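You operate a simulated robot arm through the tools that you are given. There is no shell and no other tool. Be economical: measure what you need, move in short steps, check, and stop when the job is done.

You are at the controls of a simulated robot arm. One attempt, no reset.

Task
Rinse the hanging cup at the sink and swing it to VAT.
Fine: run water into it, close the water, empty it by the grey button; leave the purple dial and the ribbed cups.

The check looks at the end state, three seconds after you hand in, the way a careful person would. Anything else that was tipped, shoved, dropped, spilled or broken makes it a failure.

Robot
A 6-joint arm with a two-finger parallel gripper, fixed in place. Base frame: the origin is at the foot of the arm, x ahead of it, y to its left, z up. Units: m, degrees, N and s.
With the tool pointing down near the work surface it reaches from about 0.26 to 0.68 m from the base axis. Its first joint turns from -66.0 to 66.0 degrees. Payload 2.9 kg.
The tool frame sits at the grasp point between the pads (the TCP): z along the fingers, y along the line on which they close. The tips reach 0.03 m beyond it. The gripper opens to 0.11 m. The fingers are 0.02 m wide and 0.01 m thick; the gripper's body (0.048 by 0.112 m) begins 0.055 m behind the TCP.
Orientation is that of the tool frame in the base frame, as a unit quaternion [x, y, z, w]. With the fingers straight down and closing along the base's y, the tool's x points along the base's -x, its y along +y and its z along -z.

Tools
- The arm moves only by the tool move_arm. Its argument "motion" is a list of rows, each an object of numbers (a shift or turn left out is 0, a gripper value left out holds the last): "rx", "ry", "rz": the turn, a rotation vector about the base's x, y, z in units of 5 degrees (1.0 is 5 degrees); "x", "y", "z": the shift along the base's x, y, z in units of 30 mm (1.0 is 30 mm); "jaw": the closure in counts, from 0 (fully open) to 255 (shut). In form: [{"rx": .., "ry": .., "rz": .., "x": .., "y": .., "z": .., "jaw": ..}, ...]. A call has 1 to 12 rows; each row shifts and turns the commanded pose from where the row before left it. A call with a number of a shift or a turn outside -1 to 1 is refused whole. A row lasts 0.2 s, in which the tool goes at most 0.05 m and 8.6 degrees; a call with a longer step from one row to the next is refused whole, and so is a gripper value outside its range. A pose out of reach is approached as far as the arm can. The call stops where the force on the tool passes 40 N (or 10 N more than at its start, if that is more) or the arm is blocked; 0.2 s more then pass. The fingers move at their own pace (about 0.108 m/s each) and stop on an object; they squeeze with about 22 N. The grip force told is the motor's: it shows also when the fingers shut on nothing. Time passes only in rows, and 0.2 s behind the last, so rows that do not move let the fingers close. It gives the time, the measured TCP pose, the force on the tool (base axes), the opening and the grip force at its end, in the units of the frame above (readings bear some noise).
- Cameras (640 x 400 px; columns grow to the right, rows downward): "scene" is fixed at [0.0824, 0.4391, 1.3805]; the picture's right is [-0.72, -0.70, 0.00], its down [-0.42, 0.44, -0.79] and it looks along [0.55, -0.57, -0.61] (base axes); focal length 214 px, centre (320, 200). "wrist" rides on the gripper at [0.072, 0.017, -0.103] in the tool frame; the picture's right is [-0.23, 0.97, 0.00], its down [-0.76, -0.18, -0.62] and it looks along [-0.61, -0.14, 0.78] (tool axes); focal length 222 px, centre (320, 200). There is no depth. A picture from a camera that has moved, and an enlarged one, comes with that camera's place and axes in the base frame and with its lens.
- get_image(camera): a new picture of that camera. It takes no simulated time.
- close_up(camera, box): a new picture of the part [left, top, right, bottom] of that camera's present view, enlarged. It takes no simulated time.
- job_done(): hands the job in; it is judged then, once.

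Work in short steps. Places have to be worked out from the pictures, the camera data and where the tool is seen: move nearer, look again, correct. Check each grasp and each placing, and mend what went wrong. You have 120 turns and 68 pictures in all, those below and enlarged ones among them. Open the gripper and draw the arm clear of the work before you hand the job in, unless the task says otherwise; then end with one line.

The tools are called as a command line: name --argument value ..., lists and objects as JSON in quotes. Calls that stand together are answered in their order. move_arm: Moves the arm, as the interface text tells. Its arguments: {"type":"object","properties":{"motion":{"type":"array","items":{"type":"object","properties":{"rx":{"type":"number"},"ry":{"type":"number"},"rz":{"type":"number"},"x":{"type":"number"},"y":{"type":"number"},"z":{"type":"number"},"jaw":{"type":"number"}}}}},"required":["motion"]} The other tools are called the same way: get_image (camera) takes a picture; close_up (camera, box) takes an enlarged picture of a part of a camera's view; job_done () hands the job in.

At the start:

```text
t: 0.0
tool_pos: [0.3527, -0.0041, 1.1936]
ee_rot: [0.0, 1.0, -0.001, 0.001]
wrist_force: [0.7, 0.1, -0.3]
grip_width: 0.1099
finger_force: 0.1
```

scene: 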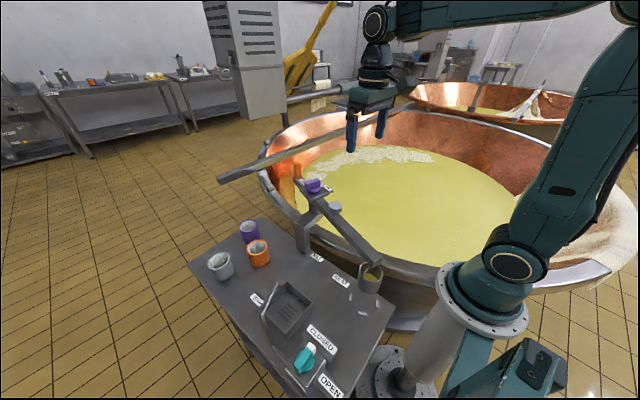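
wrist: 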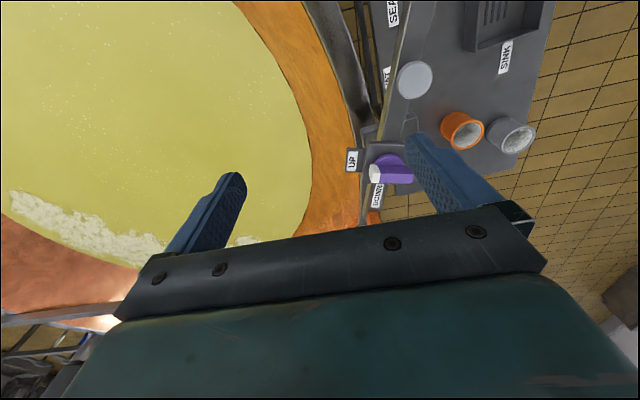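

I start by looking closely at the work area to identify the cup, tap, button and dial.

close_up --camera "scene" --box '[200, 240, 400, 400]'

close_up --camera "scene" --box '[260, 150, 400, 300]'

close_up --camera "wrist" --box '[320, 0, 560, 220]'

```text
2.50 times, centred on (300, 320) of scene
camera zoom: at [0.0824, 0.4391, 1.3805], right [-0.72, -0.7, 0.0], down [-0.42, 0.44, -0.79], along [0.55, -0.57, -0.61], focal length 536 px, centre (370, -100)
```

zoom: 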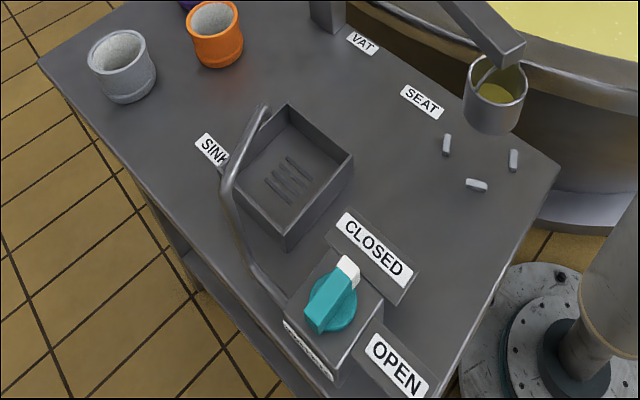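

```text
2.67 times, centred on (330, 225) of scene
camera zoom: at [0.0824, 0.4391, 1.3805], right [-0.72, -0.7, 0.0], down [-0.42, 0.44, -0.79], along [0.55, -0.57, -0.61], focal length 572 px, centre (293, 133)
```

zoom: 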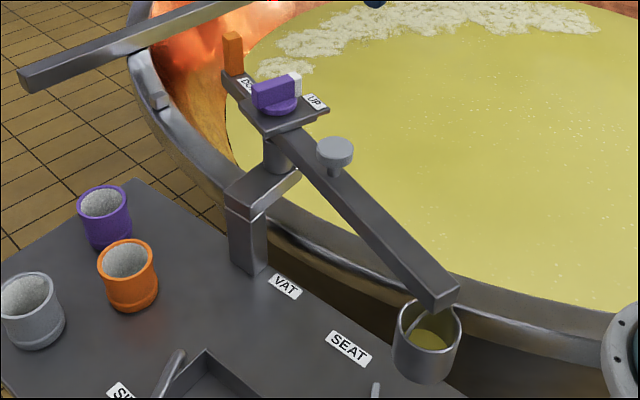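

```text
1.82 times, centred on (440, 110) of wrist
camera zoom: at [0.2801, 0.0123, 1.2969], right [0.23, 0.97, 0.0], down [0.76, -0.18, 0.62], along [0.61, -0.14, -0.78], focal length 404 px, centre (102, 364)
```

zoom: 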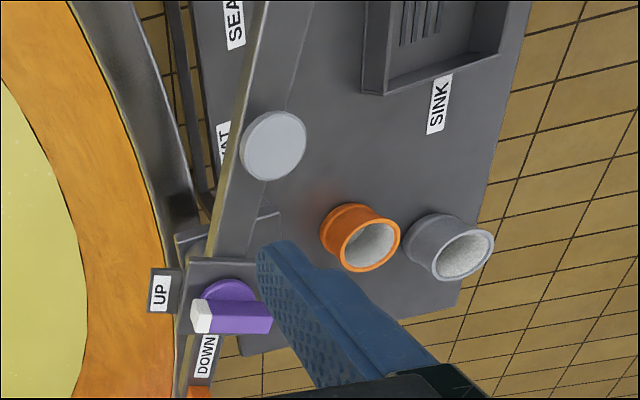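

The boom pivots near (0.45, 0.07) with its top at about z = 1.0. The grey button is near (0.35, 0.10, 1.03), the cup near (0.2, 0.14), the sink near (0.34, 0.30) and the tap near (0.21, 0.36). I'll swing the arm left, staying high, to get a better wrist view of the sink and tap.

move_arm --motion '[{"rz": 1, "x": -0.4, "y": 0.7}, {"rz": 1, "x": -0.4, "y": 0.7}, {"rz": 1, "x": -0.4, "y": 0.7}, {"rz": 1, "x": -0.4, "y": 0.7}, {"rz": 1, "x": -0.4, "y": 0.7}, {"rz": 1, "x": -0.4, "y": 0.7}, {"rz": 1, "x": -0.4, "y": 0.7}, {"rz": 1, "x": -0.4, "y": 0.7}, {"rz": 1, "x": -0.2, "y": 0.7}]'

get_image --camera "wrist"

get_image --camera "scene"

```text
t: 2.0
tool_pos: [0.2515, 0.1864, 1.1946]
ee_rot: [-0.384, 0.923, 0.0, 0.0]
wrist_force: [-0.7, 0.7, 0.0]
grip_width: 0.1099
finger_force: 0.0
```

```text
62 pictures are left
camera wrist: at [0.1873, 0.1444, 1.2969], right [-0.53, 0.85, 0.0], down [0.66, 0.41, 0.62], along [0.53, 0.33, -0.78], focal length 222 px, centre (320, 200)
```

wrist: 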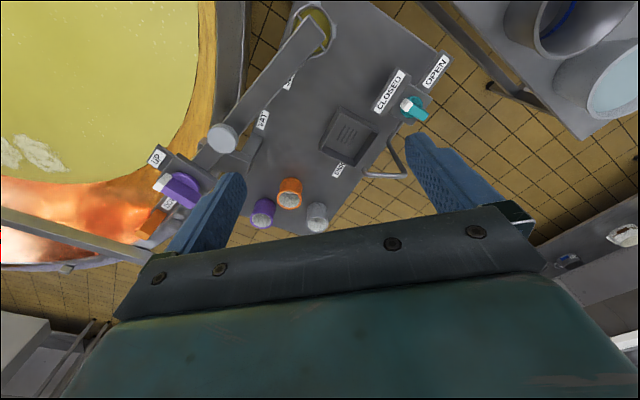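

```text
61 pictures are left
```

scene: 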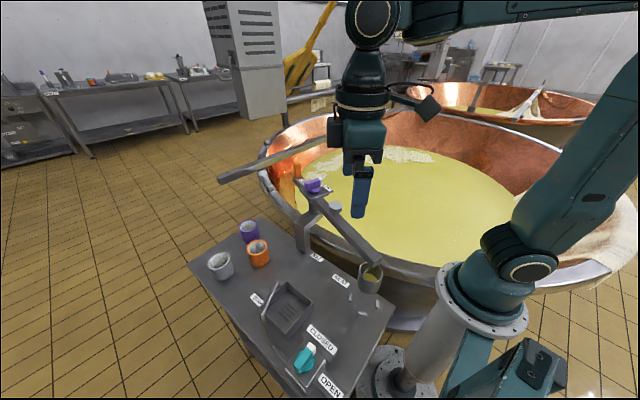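

close_up --camera "wrist" --box '[280, 0, 480, 190]'

close_up --camera "wrist" --box '[130, 0, 350, 240]'

```text
2.11 times, centred on (380, 95) of wrist
camera zoom: at [0.1873, 0.1444, 1.2969], right [-0.53, 0.85, 0.0], down [0.66, 0.41, 0.62], along [0.53, 0.33, -0.78], focal length 468 px, centre (194, 421)
```

zoom: 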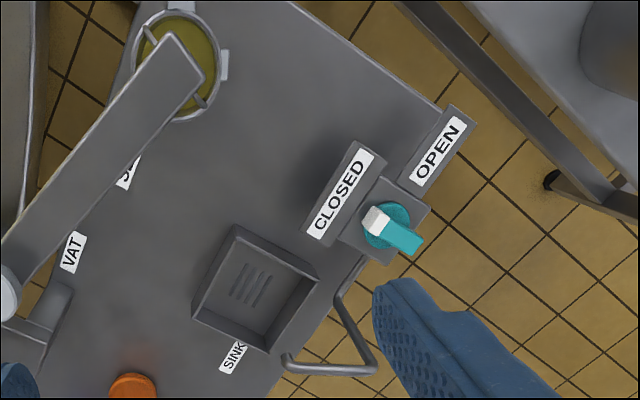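

```text
1.67 times, centred on (240, 120) of wrist
camera zoom: at [0.1873, 0.1444, 1.2969], right [-0.53, 0.85, 0.0], down [0.66, 0.41, 0.62], along [0.53, 0.33, -0.78], focal length 370 px, centre (453, 333)
```

zoom: 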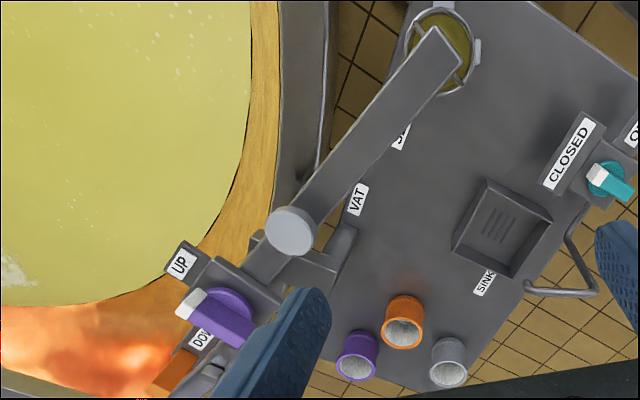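

Triangulating from both cameras gives the boom top at about z = 1.01, its tip at (0.19, 0.146), and the spout tip at (0.31, 0.315, 0.98). The sink direction is about 119° from the pivot and the boom now sits at about 164°. I'll line up above the boom at r ≈ 0.2, with the fingers closing across it.

move_arm --motion '[{"rz": -1, "y": -0.165, "z": -0.2}, {"rz": -1, "y": -0.165, "z": -0.2}, {"rz": -1, "y": -0.165, "z": -0.2}, {"rz": -1, "y": -0.165, "z": -0.2}, {"rz": -1, "y": -0.165, "z": -0.2}, {"rz": -1, "y": -0.165, "z": -0.2}, {"rz": -1, "y": -0.165, "z": -0.2}, {"rz": -1, "y": -0.165, "z": -0.2}, {"rz": -1, "y": -0.165, "z": -0.2}, {"rz": -1, "y": -0.165, "z": -0.2}, {"rz": -1, "y": -0.165, "z": -0.2}, {"rz": -1, "x": 0.2, "y": -0.165, "z": -0.2}]'

get_image --camera "wrist"

get_image --camera "scene"

```text
t: 4.6
tool_pos: [0.2566, 0.1256, 1.1229]
ee_rot: [0.132, 0.991, 0.0, 0.0]
wrist_force: [-0.3, -0.5, 0.3]
grip_width: 0.11
finger_force: 0.1
```

```text
58 pictures are left
camera wrist: at [0.1909, 0.1596, 1.2248], right [0.47, 0.88, 0.0], down [0.69, -0.37, 0.62], along [0.55, -0.29, -0.78], focal length 222 px, centre (320, 200)
```

wrist: 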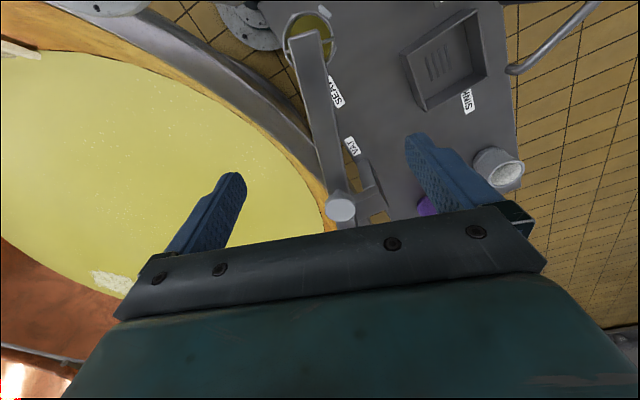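

```text
57 pictures are left
```

scene: 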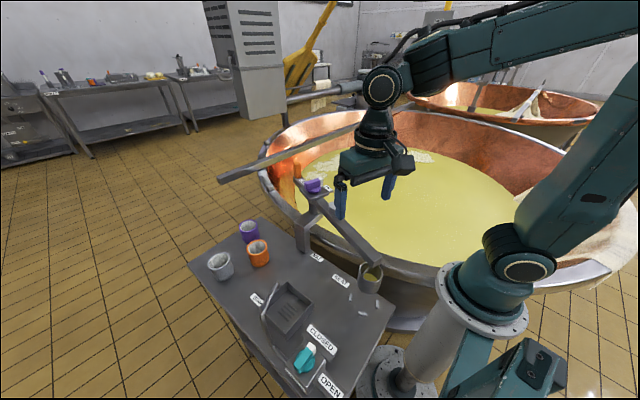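

The boom is confirmed: centreline through (0.193, 0.149) and (0.346, 0.106), width about 26 mm. I'll descend straddling it and narrow the jaw into a loose cage.

move_arm --motion '[{"y": 0.17, "x": 0.05, "z": -0.8}, {"z": -0.8}, {"z": -0.8}, {"z": -0.8}, {"z": -0.9, "jaw": 150}, {"jaw": 150}, {"jaw": 150}]'

get_image --camera "wrist"

close_up --camera "scene" --box '[270, 150, 430, 310]'

```text
t: 6.2
tool_pos: [0.2596, 0.1309, 0.9994]
ee_rot: [0.13, 0.991, 0.0, 0.0]
wrist_force: [0.8, 0.3, 0.2]
grip_width: 0.0453
finger_force: 0.1
```

```text
56 pictures are left
camera wrist: at [0.1935, 0.165, 1.1022], right [0.47, 0.88, 0.0], down [0.69, -0.37, 0.62], along [0.55, -0.29, -0.78], focal length 222 px, centre (320, 200)
```

wrist: 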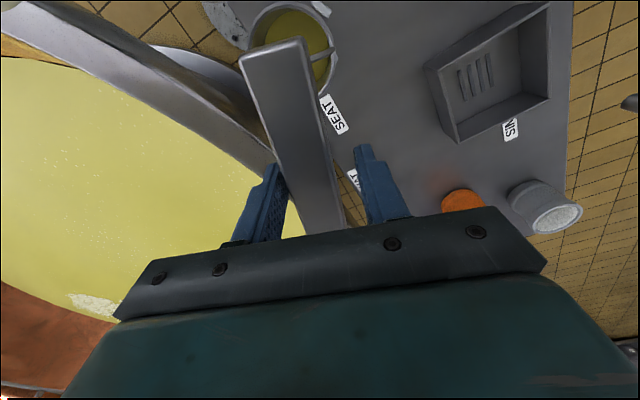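

```text
2.50 times, centred on (350, 230) of scene
camera zoom: at [0.0824, 0.4391, 1.3805], right [-0.72, -0.7, 0.0], down [-0.42, 0.44, -0.79], along [0.55, -0.57, -0.61], focal length 536 px, centre (245, 125)
```

zoom: 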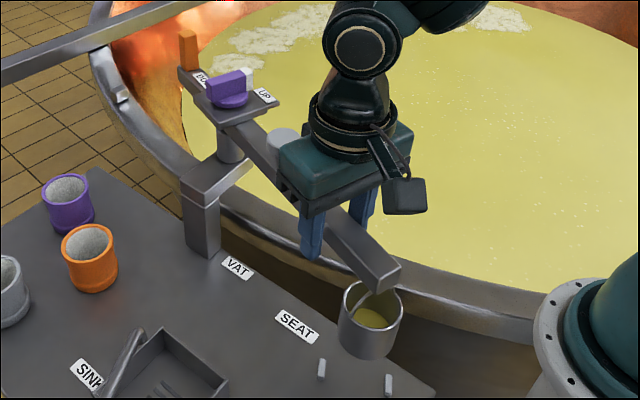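

The cage is good. I'll start swinging toward the sink along an arc about a pivot at roughly (0.445, 0.078), four 5° steps first.

move_arm --motion '[{"rz": -1, "x": 0.177, "y": 0.533}, {"rz": -1, "x": 0.223, "y": 0.513}, {"rz": -1, "x": 0.27, "y": 0.493}, {"rz": -1, "x": 0.31, "y": 0.467}]'

get_image --camera "wrist"

close_up --camera "scene" --box '[240, 150, 400, 350]'

```text
t: 7.2
tool_pos: [0.2883, 0.1906, 0.9996]
ee_rot: [0.302, 0.953, 0.0, 0.0]
wrist_force: [0.2, -0.8, 0.6]
grip_width: 0.0457
finger_force: 0.5
```

```text
54 pictures are left
camera wrist: at [0.2382, 0.2457, 1.102], right [0.75, 0.67, 0.0], down [0.52, -0.58, 0.62], along [0.42, -0.46, -0.78], focal length 222 px, centre (320, 200)
```

wrist: 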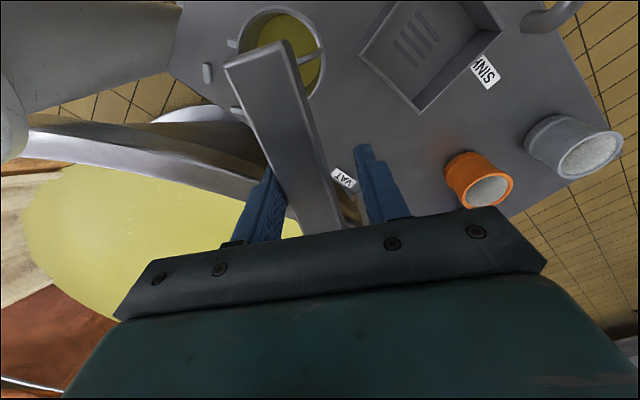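

```text
2.00 times, centred on (320, 250) of scene
camera zoom: at [0.0824, 0.4391, 1.3805], right [-0.72, -0.7, 0.0], down [-0.42, 0.44, -0.79], along [0.55, -0.57, -0.61], focal length 429 px, centre (320, 100)
```

zoom: 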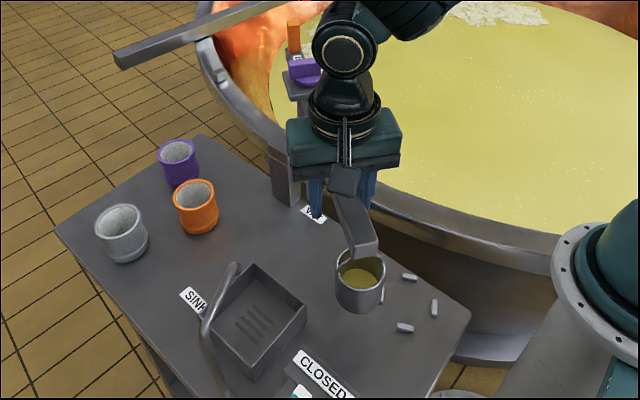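

The boom follows freely. I'll continue three more steps and then check the clearance to the spout.

move_arm --motion '[{"rz": -1, "x": 0.347, "y": 0.44}, {"rz": -1, "x": 0.387, "y": 0.407}, {"rz": -1, "x": 0.42, "y": 0.373}]'

get_image --camera "wrist"

close_up --camera "scene" --box '[240, 190, 400, 350]'

```text
t: 8.0
tool_pos: [0.3228, 0.2276, 0.9984]
ee_rot: [0.423, 0.906, 0.001, 0.0]
wrist_force: [-0.7, -0.3, -0.9]
grip_width: 0.0456
finger_force: 0.2
```

```text
52 pictures are left
camera wrist: at [0.2888, 0.2929, 1.1015], right [0.89, 0.45, 0.0], down [0.35, -0.7, 0.62], along [0.28, -0.56, -0.78], focal length 222 px, centre (320, 200)
```

wrist: 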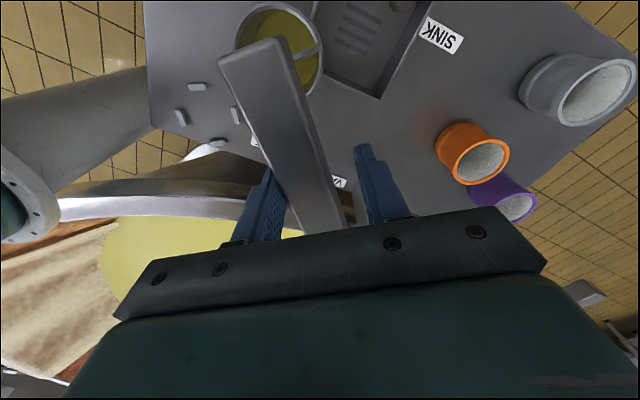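

```text
2.50 times, centred on (320, 270) of scene
camera zoom: at [0.0824, 0.4391, 1.3805], right [-0.72, -0.7, 0.0], down [-0.42, 0.44, -0.79], along [0.55, -0.57, -0.61], focal length 536 px, centre (320, 25)
```

zoom: 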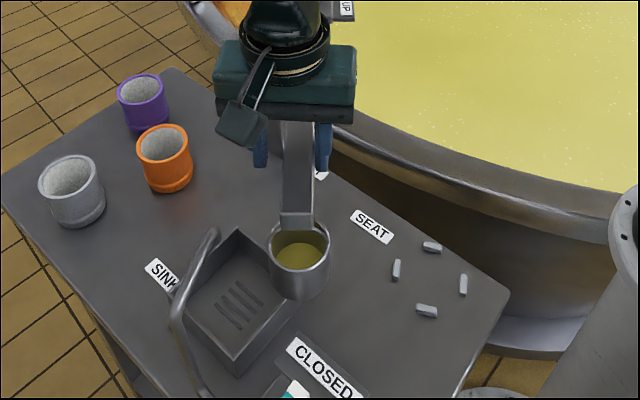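

The cup is approaching the sink with no resistance. Two more steps, then another look.

move_arm --motion '[{"rz": -1, "x": 0.453, "y": 0.333}, {"rz": -1, "x": 0.477, "y": 0.293}]'

get_image --camera "wrist"

close_up --camera "scene" --box '[220, 220, 360, 340]'

```text
t: 8.6
tool_pos: [0.3505, 0.2457, 0.9982]
ee_rot: [0.501, 0.866, 0.0, 0.0]
wrist_force: [-0.3, -0.2, -0.1]
grip_width: 0.0451
finger_force: 0.1
```

```text
50 pictures are left
camera wrist: at [0.3286, 0.3166, 1.1013], right [0.96, 0.29, 0.0], down [0.23, -0.75, 0.62], along [0.18, -0.6, -0.78], focal length 222 px, centre (320, 200)
```

wrist: 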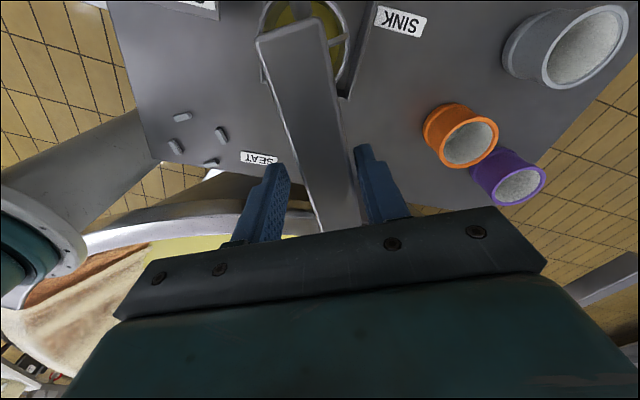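

```text
3.33 times, centred on (290, 280) of scene
camera zoom: at [0.0824, 0.4391, 1.3805], right [-0.72, -0.7, 0.0], down [-0.42, 0.44, -0.79], along [0.55, -0.57, -0.61], focal length 715 px, centre (420, -67)
```

zoom: 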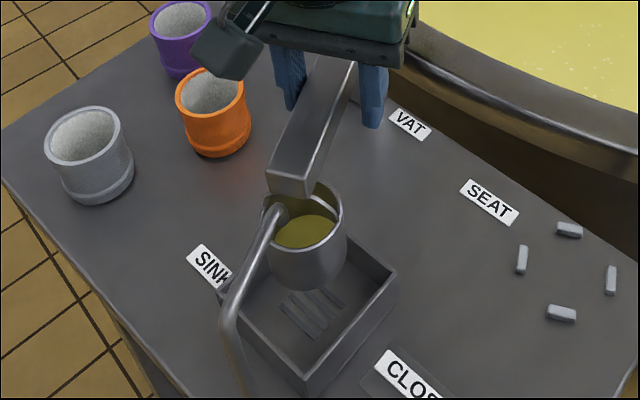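

The boom has moved off the trailing finger and points at about 118.5°, which looks like a SINK detent. I'll open, rise clear, and look from above.

move_arm --motion '[{"jaw": 60}, {"jaw": 60}, {"z": 0.9}, {"z": 1}, {"z": 1}, {"z": 1}, {"z": 1, "y": -0.7}, {"y": -1}, {"y": -1}]'

get_image --camera "wrist"

get_image --camera "scene"

```text
t: 10.6
tool_pos: [0.3502, 0.1657, 1.1456]
ee_rot: [0.5, 0.866, 0.0, 0.0]
wrist_force: [-0.6, 0.1, -0.5]
grip_width: 0.084
finger_force: 0.1
```

```text
48 pictures are left
camera wrist: at [0.3284, 0.2349, 1.2489], right [0.96, 0.29, 0.0], down [0.23, -0.75, 0.62], along [0.18, -0.6, -0.78], focal length 222 px, centre (320, 200)
```

wrist: 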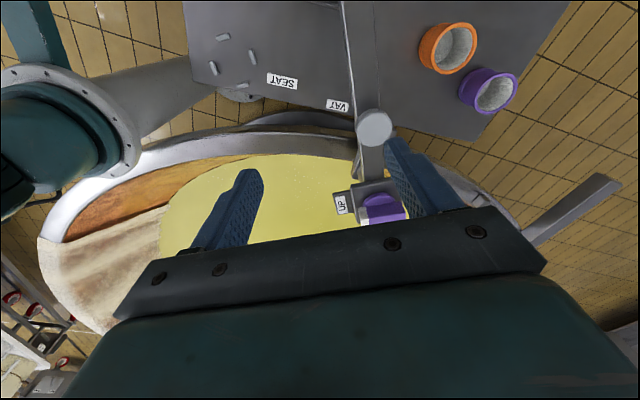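

```text
47 pictures are left
```

scene: 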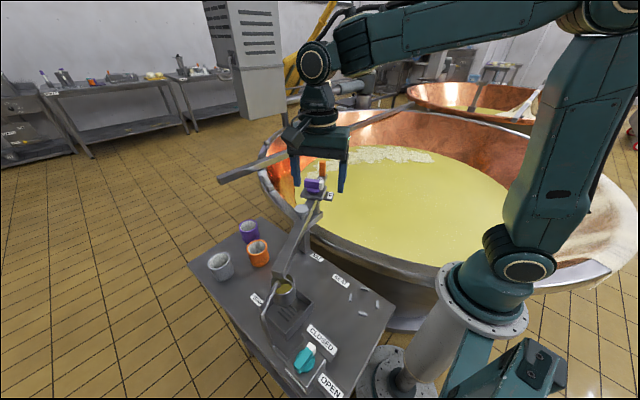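

The cup sits over the sink and the tap handle points at CLOSED. From the two views the tap axis is near (0.202, 0.361), with OPEN 90° clockwise from CLOSED as seen from above. I'll turn the tool to rz = +90 and move nearer the tap to look at the spout clearance.

move_arm --motion '[{"rz": 1, "x": -0.2, "y": 0.07}, {"rz": 1, "x": -0.2, "y": 0.07}, {"rz": 1, "x": -0.2, "y": 0.07}, {"rz": 1, "x": -0.2, "y": 0.07}, {"rz": 1, "x": -0.2, "y": 0.07}, {"rz": 1, "x": -0.2, "y": 0.07}, {"rz": 1, "x": -0.2, "y": 0.07}, {"rz": 1, "x": -0.2, "y": 0.07}, {"rz": 1, "x": -0.2, "y": 0.07}, {"rz": 1, "x": -0.2, "y": 0.07}, {"rz": 1, "x": -0.2, "y": 0.07}, {"rz": 1, "x": -0.2, "y": 0.07}]'

move_arm --motion '[{"rz": 1, "x": -0.2, "y": 0.07}, {"rz": 1, "x": -0.2, "y": 0.07}, {"rz": 1, "x": -0.2, "y": 0.07}, {"rz": 1, "x": -0.2, "y": 0.07}, {"rz": 1, "x": -0.2, "y": 0.07}, {"rz": 1, "x": -0.2, "y": 0.07}, {"rz": 1, "x": -0.2, "y": 0.07}, {"rz": 1, "x": -0.2, "y": 0.07}, {"rz": 1, "x": -0.2, "y": 0.07}, {"rz": 1, "x": -0.2, "y": 0.07}, {"rz": 1, "x": -0.2, "y": 0.07}, {"rz": 1, "x": -0.2, "y": 0.07}]'

move_arm --motion '[{"rz": 1, "x": -0.05, "y": 0.07}, {"rz": 1, "x": -0.05, "y": 0.07}, {"rz": 1, "x": -0.05, "y": 0.07}, {"rz": 1, "x": -0.05, "y": 0.07}, {"rz": 1}, {"rz": 1}]'

get_image --camera "wrist"

```text
t: 13.2
tool_pos: [0.2782, 0.1896, 1.1451]
ee_rot: [-0.001, 1.0, 0.0, 0.001]
wrist_force: [-0.7, 0.4, -0.1]
grip_width: 0.0844
finger_force: 0.1
```

```text
t: 15.8
tool_pos: [0.2069, 0.2148, 1.1467]
ee_rot: [-0.501, 0.865, 0.0, 0.0]
wrist_force: [-0.5, -0.5, 0.2]
grip_width: 0.084
finger_force: 0.1
```

```text
t: 17.2
tool_pos: [0.2009, 0.224, 1.147]
ee_rot: [0.708, -0.707, 0.0, 0.0]
wrist_force: [-0.1, 0.8, 0.1]
grip_width: 0.0841
finger_force: 0.0
```

```text
46 pictures are left
camera wrist: at [0.1832, 0.1504, 1.2493], right [-0.97, 0.23, 0.0], down [0.18, 0.76, 0.62], along [0.14, 0.61, -0.78], focal length 222 px, centre (320, 200)
```

wrist: 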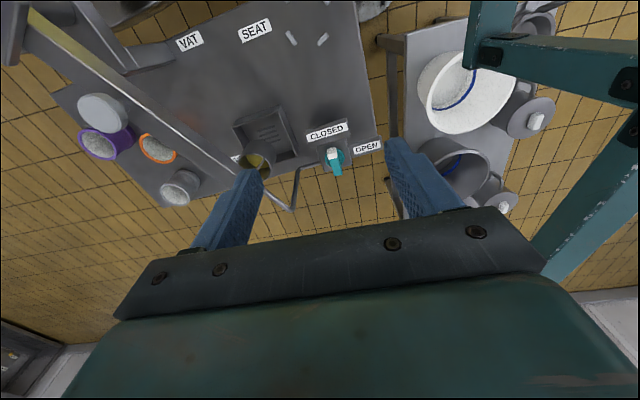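

close_up --camera "wrist" --box '[220, 90, 400, 220]'

close_up --camera "scene" --box '[240, 270, 360, 400]'

```text
3.08 times, centred on (310, 155) of wrist
camera zoom: at [0.1832, 0.1504, 1.2493], right [-0.97, 0.23, 0.0], down [0.18, 0.76, 0.62], along [0.14, 0.61, -0.78], focal length 684 px, centre (351, 338)
```

zoom: 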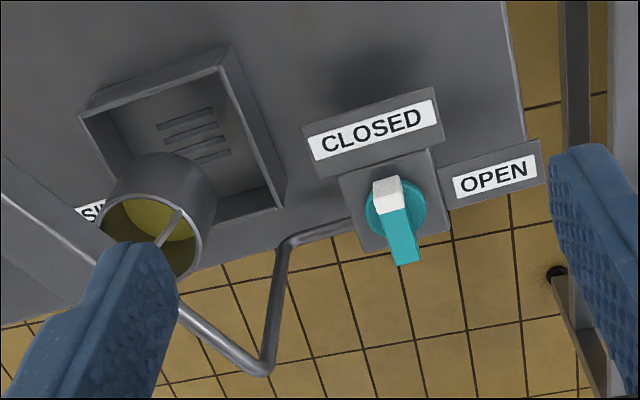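

```text
3.08 times, centred on (300, 335) of scene
camera zoom: at [0.0824, 0.4391, 1.3805], right [-0.72, -0.7, 0.0], down [-0.42, 0.44, -0.79], along [0.55, -0.57, -0.61], focal length 660 px, centre (382, -215)
```

zoom: 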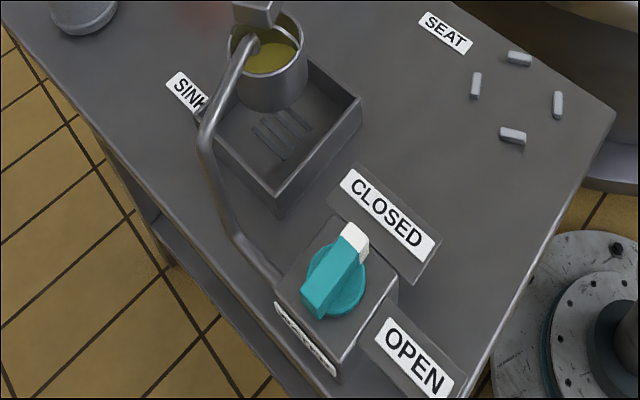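

The spout riser stands at about (0.28, 0.38), so the gripper body clears it by about 2 cm over the knob. The knob axis is near (0.202, 0.359), with the handle top at z ≈ 0.88 and the handle running along y. I'll move above it and check.

move_arm --motion '[{"y": 0.75, "z": -0.5, "jaw": 116}, {"y": 0.75, "z": -0.8}, {"y": 0.75, "z": -0.8}, {"y": 0.75, "z": -0.8}, {"y": 0.75, "z": -0.8}, {"y": 0.75, "z": -0.8}, {"z": -0.8}]'

get_image --camera "wrist"

close_up --camera "scene" --box '[220, 240, 380, 400]'

```text
t: 18.8
tool_pos: [0.2011, 0.3593, 0.9868]
ee_rot: [-0.707, 0.707, 0.001, 0.001]
wrist_force: [-0.3, -0.7, 0.2]
grip_width: 0.06
finger_force: 0.0
```

```text
43 pictures are left
camera wrist: at [0.1825, 0.286, 1.0895], right [-0.97, 0.23, 0.0], down [0.18, 0.76, 0.62], along [0.14, 0.61, -0.78], focal length 222 px, centre (320, 200)
```

wrist: 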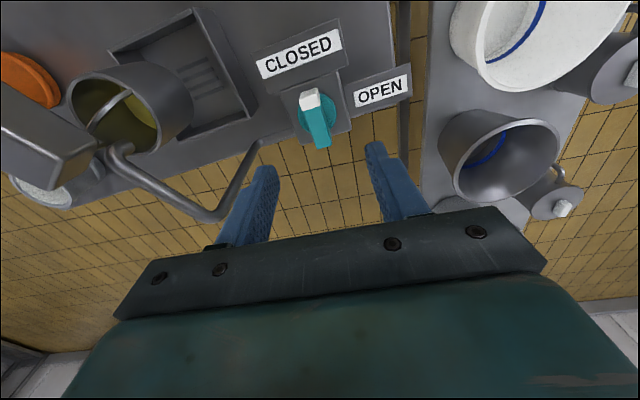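

```text
2.50 times, centred on (300, 320) of scene
camera zoom: at [0.0824, 0.4392, 1.3805], right [-0.72, -0.7, 0.0], down [-0.42, 0.44, -0.79], along [0.55, -0.57, -0.61], focal length 536 px, centre (370, -100)
```

zoom: 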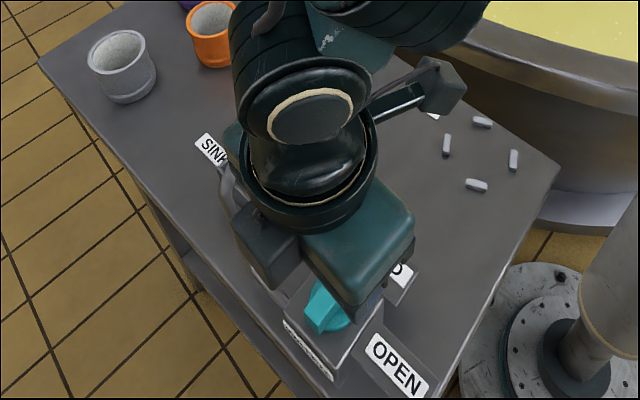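

The handle is centred between the fingers and there is about 1 cm or more to the riser through the turn. I'll descend to z ≈ 0.895 and close on the handle.

move_arm --motion '[{"y": -0.05, "x": 0.03, "z": -0.8}, {"z": -0.8}, {"z": -0.8}, {"z": -0.6}, {"jaw": 255}, {"jaw": 255}, {"jaw": 255}]'

get_image --camera "wrist"

close_up --camera "scene" --box '[220, 240, 380, 400]'

```text
t: 20.4
tool_pos: [0.2017, 0.3576, 0.8972]
ee_rot: [-0.706, 0.708, -0.001, 0.002]
wrist_force: [14.5, -2.5, -6.8]
grip_width: 0.0369
finger_force: 44.9
```

```text
41 pictures are left
camera wrist: at [0.1841, 0.2839, 1.0], right [-0.97, 0.23, 0.0], down [0.18, 0.76, 0.62], along [0.14, 0.61, -0.78], focal length 222 px, centre (320, 200)
```

wrist: 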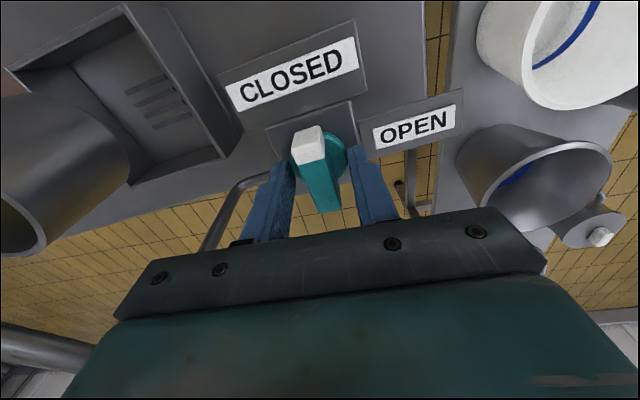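

```text
2.50 times, centred on (300, 320) of scene
camera zoom: at [0.0828, 0.4391, 1.3804], right [-0.72, -0.7, 0.0], down [-0.42, 0.44, -0.79], along [0.55, -0.57, -0.61], focal length 536 px, centre (370, -100)
```

zoom: 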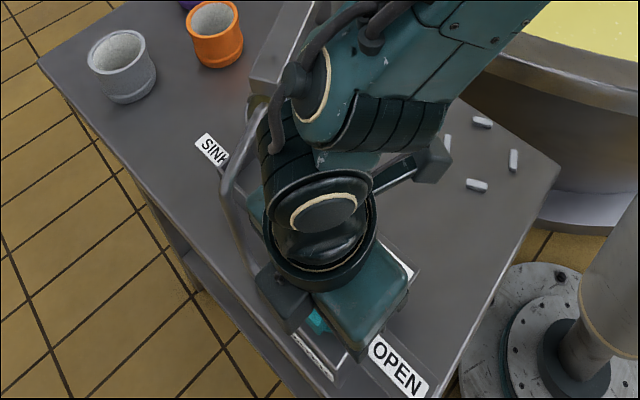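

The opening of 37 mm means the tips closed on the round base disc, not the handle bar. I'll open, rise about 9 mm, and close on the bar.

move_arm --motion '[{"jaw": 130}, {"jaw": 130}, {"z": 0.3}, {"jaw": 255}, {"jaw": 255}, {"jaw": 255}, {"jaw": 255}]'

close_up --camera "wrist" --box '[200, 60, 480, 260]'

```text
t: 22.0
tool_pos: [0.2016, 0.3567, 0.9055]
ee_rot: [-0.706, 0.708, -0.001, 0.0]
wrist_force: [13.6, 0.3, -3.1]
grip_width: 0.0159
finger_force: 44.8
```

```text
2.00 times, centred on (340, 160) of wrist
camera zoom: at [0.1842, 0.284, 1.009], right [-0.97, 0.23, 0.0], down [0.18, 0.76, 0.62], along [0.14, 0.61, -0.78], focal length 444 px, centre (280, 280)
```

zoom: 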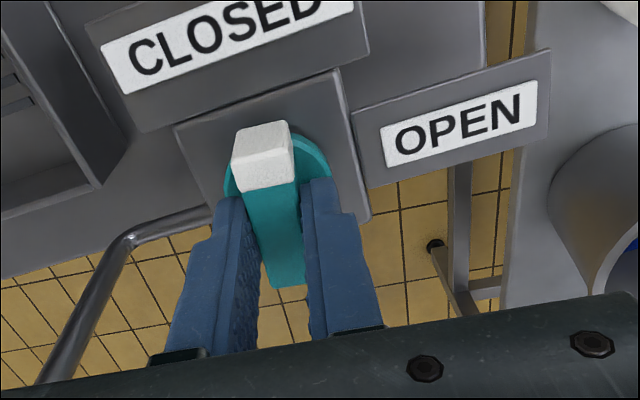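

Now the bar is held (16 mm). A 14 N sideways force suggests the axis lies slightly to +x, so I'll nudge that way, turn a first 20° clockwise and read the force.

move_arm --motion '[{"x": 0.06}, {"rz": -1}, {"rz": -1}, {"rz": -1}, {"rz": -1}]'

```text
t: 23.2
tool_pos: [0.204, 0.3569, 0.9065]
ee_rot: [-0.574, 0.819, -0.001, 0.0]
wrist_force: [-0.2, -3.1, -1.1]
grip_width: 0.0157
finger_force: 45.1
```

The sideways force is gone and the knob turns. I'll continue the rotation.

move_arm --motion '[{"rz": -1}, {"rz": -1}, {"rz": -1}, {"rz": -1}, {"rz": -1}, {"rz": -1}, {"rz": -1}, {"rz": -1}]'

get_image --camera "wrist"

close_up --camera "scene" --box '[220, 240, 380, 400]'

```text
t: 25.0
tool_pos: [0.2035, 0.3553, 0.9065]
ee_rot: [-0.257, 0.966, 0.0, 0.0]
wrist_force: [9.8, -10.2, 14.9]
grip_width: 0.0158
finger_force: 45.2
```

```text
38 pictures are left
camera wrist: at [0.132, 0.3341, 1.009], right [-0.29, 0.96, 0.0], down [0.75, 0.22, 0.62], along [0.6, 0.18, -0.78], focal length 222 px, centre (320, 200)
```

wrist: 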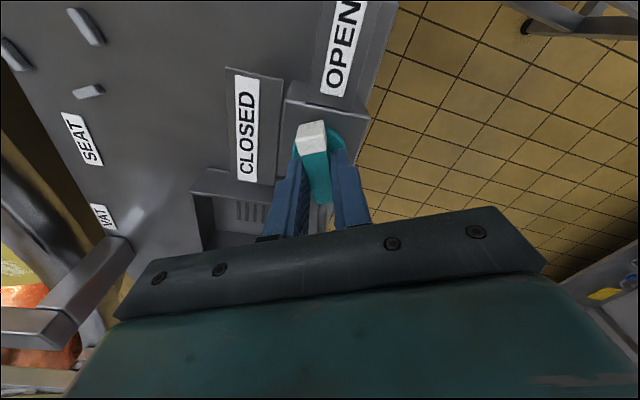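

```text
2.50 times, centred on (300, 320) of scene
camera zoom: at [0.0826, 0.4388, 1.3806], right [-0.72, -0.7, 0.0], down [-0.42, 0.44, -0.79], along [0.55, -0.57, -0.61], focal length 536 px, centre (370, -100)
```

zoom: 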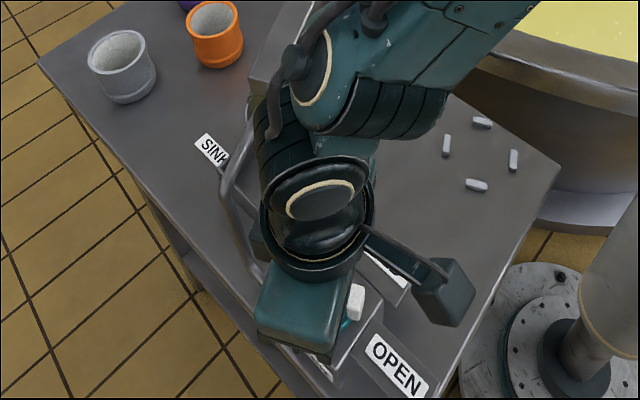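

The knob has turned about 60°. The offset force (+x, −y) suggests a 1–2 mm centre correction, so I'll apply that and finish the turn.

move_arm --motion '[{"x": 0.05, "y": -0.07}, {"rz": -1}, {"rz": -1}, {"rz": -1}]'

get_image --camera "wrist"

```text
t: 26.0
tool_pos: [0.204, 0.3545, 0.9059]
ee_rot: [-0.131, 0.991, 0.0, 0.0]
wrist_force: [-2.9, 2.7, 1.2]
grip_width: 0.0156
finger_force: 45.1
```

```text
36 pictures are left
camera wrist: at [0.1293, 0.3522, 1.009], right [-0.03, 1.0, 0.0], down [0.78, 0.02, 0.62], along [0.62, 0.02, -0.78], focal length 222 px, centre (320, 200)
```

wrist: 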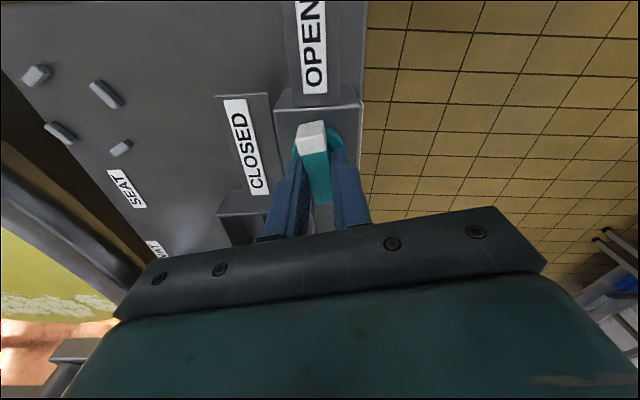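

The force is low again. There are 15° left, so three more steps; then I'll see whether water runs.

move_arm --motion '[{"rz": -1}, {"rz": -1}, {"rz": -1}, {}]'

get_image --camera "wrist"

close_up --camera "scene" --box '[220, 240, 380, 400]'

```text
t: 27.0
tool_pos: [0.2043, 0.356, 0.9059]
ee_rot: [0.0, 1.0, 0.0, -0.001]
wrist_force: [-0.6, 1.9, 5.9]
grip_width: 0.0172
finger_force: 44.9
```

```text
35 pictures are left
camera wrist: at [0.1312, 0.3712, 1.0091], right [0.23, 0.97, 0.0], down [0.76, -0.18, 0.62], along [0.61, -0.14, -0.78], focal length 222 px, centre (320, 200)
```

wrist: 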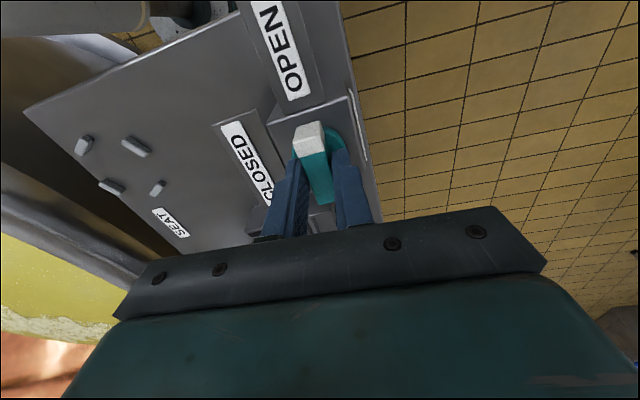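

```text
2.50 times, centred on (300, 320) of scene
camera zoom: at [0.0824, 0.4391, 1.3805], right [-0.72, -0.7, 0.0], down [-0.42, 0.44, -0.79], along [0.55, -0.57, -0.61], focal length 536 px, centre (370, -100)
```

zoom: 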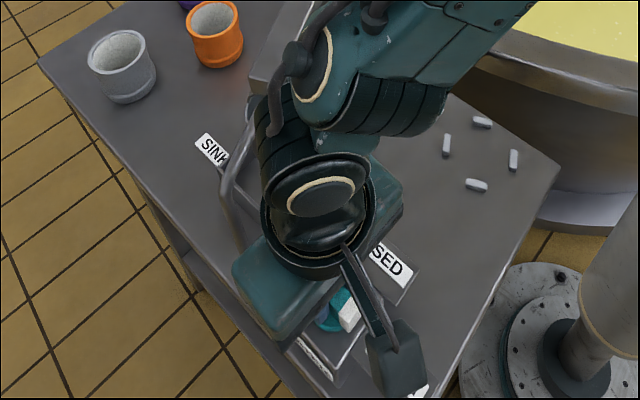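

The handle now points at OPEN. I'll release it and rise straight up to see the water.

move_arm --motion '[{"jaw": 130}, {"jaw": 130}, {"z": 1}, {"z": 1}, {"z": 1}, {"z": 1}, {"z": 0.7, "x": -0.4, "y": -0.7}]'

get_image --camera "wrist"

close_up --camera "scene" --box '[220, 220, 380, 380]'

```text
t: 28.6
tool_pos: [0.1918, 0.3341, 1.049]
ee_rot: [-0.001, 1.0, 0.0, 0.0]
wrist_force: [0.0, -0.2, 0.6]
grip_width: 0.0535
finger_force: 0.0
```

```text
33 pictures are left
camera wrist: at [0.1188, 0.3503, 1.1511], right [0.23, 0.97, 0.0], down [0.76, -0.18, 0.62], along [0.61, -0.14, -0.78], focal length 222 px, centre (320, 200)
```

wrist: 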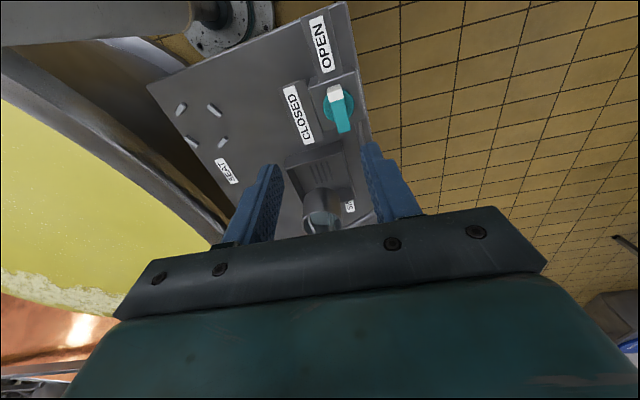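

```text
2.50 times, centred on (300, 300) of scene
camera zoom: at [0.0824, 0.4391, 1.3805], right [-0.72, -0.7, 0.0], down [-0.42, 0.44, -0.79], along [0.55, -0.57, -0.61], focal length 536 px, centre (370, -50)
```

zoom: 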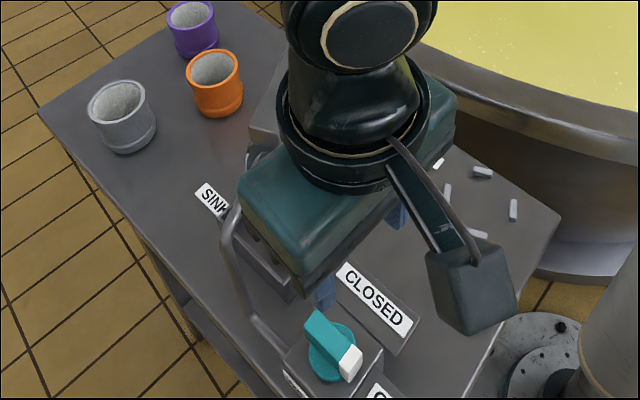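

close_up --camera "wrist" --box '[270, 140, 380, 240]'

```text
4.00 times, centred on (325, 190) of wrist
camera zoom: at [0.1188, 0.3503, 1.1511], right [0.23, 0.97, 0.0], down [0.76, -0.18, 0.62], along [0.61, -0.14, -0.78], focal length 888 px, centre (300, 240)
```

zoom: 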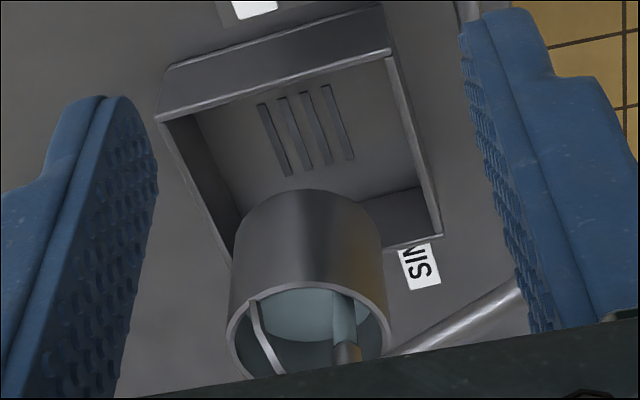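

Water is running from the spout into the cup, and the whey colour has gone. I'll go back and grasp the handle to close it.

move_arm --motion '[{"x": 0.4, "y": 0.7, "z": -0.7}, {"z": -1}, {"z": -1}, {"z": -1}, {"z": -0.95}, {"jaw": 255}, {"jaw": 255}, {"jaw": 255}]'

```text
t: 30.4
tool_pos: [0.2057, 0.3549, 0.9083]
ee_rot: [-0.001, 1.0, 0.0, 0.0]
wrist_force: [1.3, 4.1, -5.7]
grip_width: 0.0172
finger_force: 45.1
```

The handle is gripped. I'll turn it counter-clockwise toward CLOSED.

move_arm --motion '[{"rz": 1}, {"rz": 1}, {"rz": 1}, {"rz": 1}, {"rz": 1}, {"rz": 1}, {"rz": 1}, {"rz": 1}, {"rz": 1}]'

move_arm --motion '[{"rz": 1}, {"rz": 1}, {"rz": 1}, {"rz": 1}, {"rz": 1}, {"rz": 1}]'

```text
t: 32.4
tool_pos: [0.2054, 0.3578, 0.9084]
ee_rot: [-0.384, 0.923, 0.003, 0.0]
wrist_force: [-5.6, 23.0, -5.1]
grip_width: 0.0159
finger_force: 44.9
```

```text
t: 33.8
tool_pos: [0.2037, 0.3587, 0.9078]
ee_rot: [-0.612, 0.791, 0.004, -0.001]
wrist_force: [-13.9, 30.3, -7.3]
grip_width: 0.0155
finger_force: 45.3
```

A +30 N y-force has built up, so I'll recentre a few mm in +y and −x before finishing.

move_arm --motion '[{"y": 0.1, "x": -0.05}, {}]'

get_image --camera "wrist"

```text
t: 34.4
tool_pos: [0.2028, 0.3563, 0.9068]
ee_rot: [-0.609, 0.793, 0.0, -0.001]
wrist_force: [-10.7, 4.9, 9.6]
grip_width: 0.0158
finger_force: 45.0
```

```text
30 pictures are left
camera wrist: at [0.1674, 0.2913, 1.0108], right [-0.88, 0.47, 0.0], down [0.37, 0.69, 0.62], along [0.29, 0.55, -0.78], focal length 222 px, centre (320, 200)
```

wrist: 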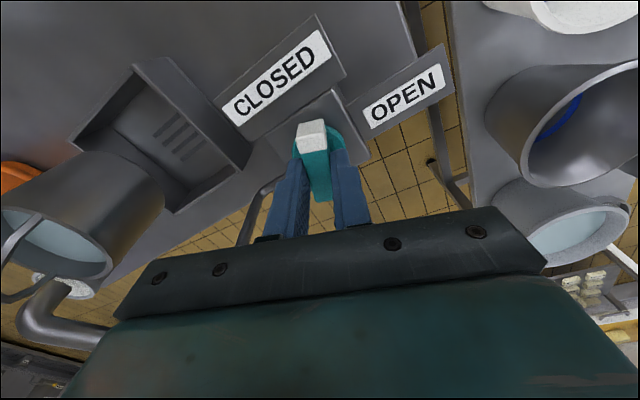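

The water appears stopped already. I'll finish the last 15° to CLOSED with a slight −x correction.

move_arm --motion '[{"rz": 1, "x": -0.03}, {"rz": 1}, {"rz": 1}, {}]'

get_image --camera "wrist"

```text
t: 35.4
tool_pos: [0.2018, 0.3578, 0.9065]
ee_rot: [0.708, -0.706, 0.0, 0.001]
wrist_force: [-11.5, -1.1, 17.6]
grip_width: 0.0157
finger_force: 44.6
```

```text
29 pictures are left
camera wrist: at [0.1848, 0.2846, 1.0108], right [-0.97, 0.23, 0.0], down [0.18, 0.76, 0.62], along [0.14, 0.61, -0.78], focal length 222 px, centre (320, 200)
```

wrist: 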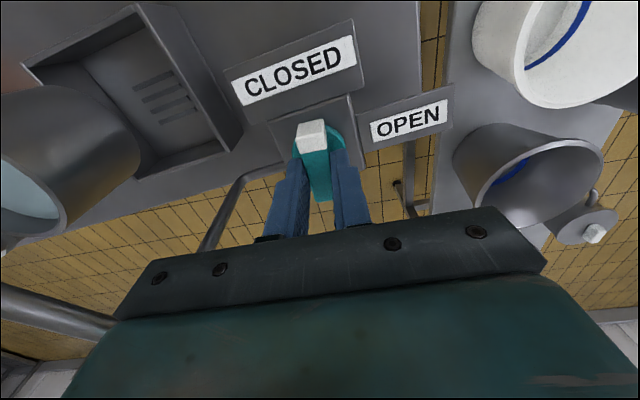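

The handle is back at CLOSED. I'll release, rise, back away toward −y and check the tap and cup.

move_arm --motion '[{"jaw": 130}, {"jaw": 130}, {"z": 1}, {"z": 1}, {"z": 1}, {"z": 1}, {"z": 1, "y": -0.3}, {"z": 1, "y": -0.9}, {"z": 1, "y": -0.9}, {"z": 0.5, "y": -1}, {"y": -1}]'

close_up --camera "wrist" --box '[180, 90, 420, 240]'

close_up --camera "scene" --box '[220, 220, 380, 380]'

```text
t: 37.8
tool_pos: [0.2005, 0.2341, 1.1331]
ee_rot: [-0.707, 0.707, 0.001, 0.0]
wrist_force: [0.5, 0.4, 0.5]
grip_width: 0.0539
finger_force: 0.0
```

```text
2.67 times, centred on (300, 165) of wrist
camera zoom: at [0.1831, 0.1611, 1.2359], right [-0.97, 0.23, 0.0], down [0.18, 0.76, 0.62], along [0.14, 0.61, -0.78], focal length 592 px, centre (373, 293)
```

zoom: 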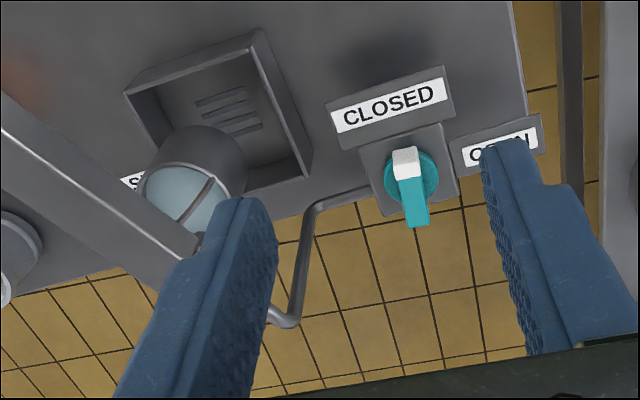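

```text
2.50 times, centred on (300, 300) of scene
camera zoom: at [0.0824, 0.4391, 1.3805], right [-0.72, -0.7, 0.0], down [-0.42, 0.44, -0.79], along [0.55, -0.57, -0.61], focal length 536 px, centre (370, -50)
```

zoom: 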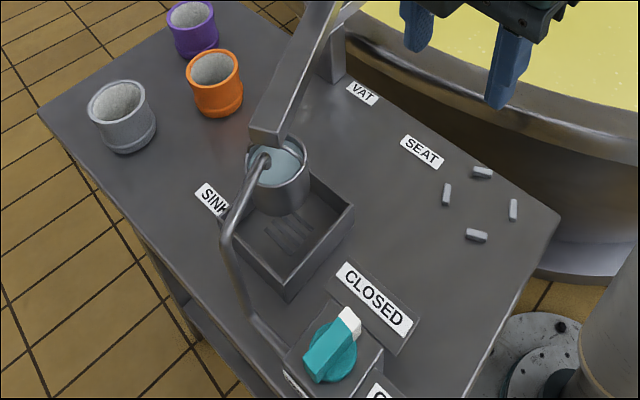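

The tap is closed and the cup is full of clear water. Next is the grey button, now near (0.40, 0.17, 1.034). I'll move over it high, jaws shutting, and turn the wrist back on the way.

move_arm --motion '[{"rz": -1, "z": 0.6, "jaw": 255}, {"rz": -1, "z": 0.5}, {"rz": -1, "x": 0.5, "y": -0.2}, {"rz": -1, "x": 0.5, "y": -0.2}, {"rz": -1, "x": 0.5, "y": -0.2}, {"rz": -1, "x": 0.5, "y": -0.2}, {"rz": -1, "x": 0.5, "y": -0.2}, {"rz": -1, "x": 0.5, "y": -0.2}, {"rz": -1, "x": 0.5, "y": -0.2}, {"rz": -1, "x": 0.5, "y": -0.2}, {"rz": -1, "x": 0.5, "y": -0.2}, {"rz": -1, "x": 0.5, "y": -0.2}]'

move_arm --motion '[{"rz": -1, "x": 0.5, "y": -0.14}, {"rz": -1, "x": 0.5}, {"rz": -1, "x": 0.5}, {"rz": -1, "x": 0.18}, {"rz": -1}, {"rz": -1}]'

get_image --camera "wrist"

close_up --camera "scene" --box '[220, 120, 400, 320]'

```text
t: 40.4
tool_pos: [0.3532, 0.1744, 1.1648]
ee_rot: [-0.258, 0.966, -0.001, 0.0]
wrist_force: [0.1, 0.8, 0.7]
grip_width: 0.0
finger_force: 22.4
```

```text
t: 41.8
tool_pos: [0.4021, 0.1705, 1.1655]
ee_rot: [0.001, 1.0, 0.0, 0.0]
wrist_force: [0.8, 0.2, 0.2]
grip_width: 0.0
finger_force: 22.1
```

```text
26 pictures are left
camera wrist: at [0.3298, 0.1865, 1.2687], right [0.23, 0.97, 0.0], down [0.76, -0.18, 0.62], along [0.61, -0.14, -0.78], focal length 222 px, centre (320, 200)
```

wrist: 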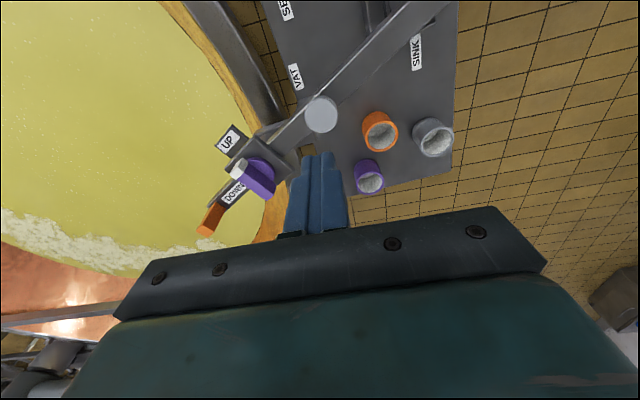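

```text
2.00 times, centred on (310, 220) of scene
camera zoom: at [0.0824, 0.4391, 1.3805], right [-0.72, -0.7, 0.0], down [-0.42, 0.44, -0.79], along [0.55, -0.57, -0.61], focal length 429 px, centre (340, 160)
```

zoom: 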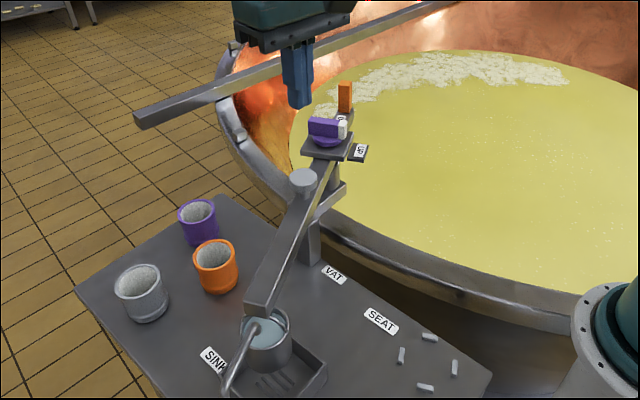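

The button is confirmed at (0.403, 0.172, 1.034), directly under the closed tips. I'll descend to just above it and then press in small steps.

move_arm --motion '[{"z": -0.9, "y": 0.05}, {"z": -0.9}, {"z": -0.9}, {"z": -0.4}, {"z": -0.1}, {"z": -0.1}, {"z": -0.1}]'

close_up --camera "scene" --box '[220, 150, 380, 310]'

```text
t: 43.4
tool_pos: [0.403, 0.1731, 1.0632]
ee_rot: [0.001, 1.0, 0.0, 0.001]
wrist_force: [0.3, 0.6, -1.1]
grip_width: 0.0
finger_force: 21.5
```

```text
2.50 times, centred on (300, 230) of scene
camera zoom: at [0.0824, 0.4391, 1.3805], right [-0.72, -0.7, 0.0], down [-0.42, 0.44, -0.79], along [0.55, -0.57, -0.61], focal length 536 px, centre (370, 125)
```

zoom: 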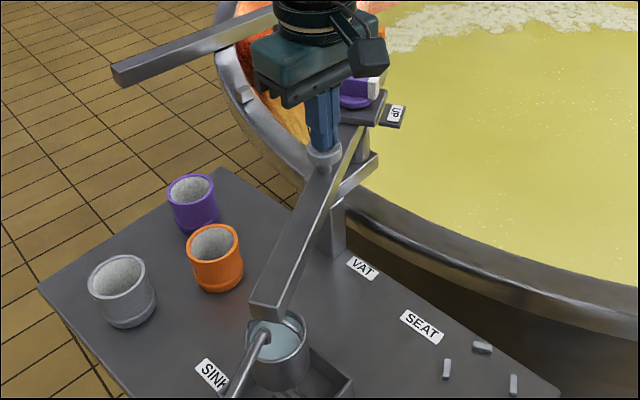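

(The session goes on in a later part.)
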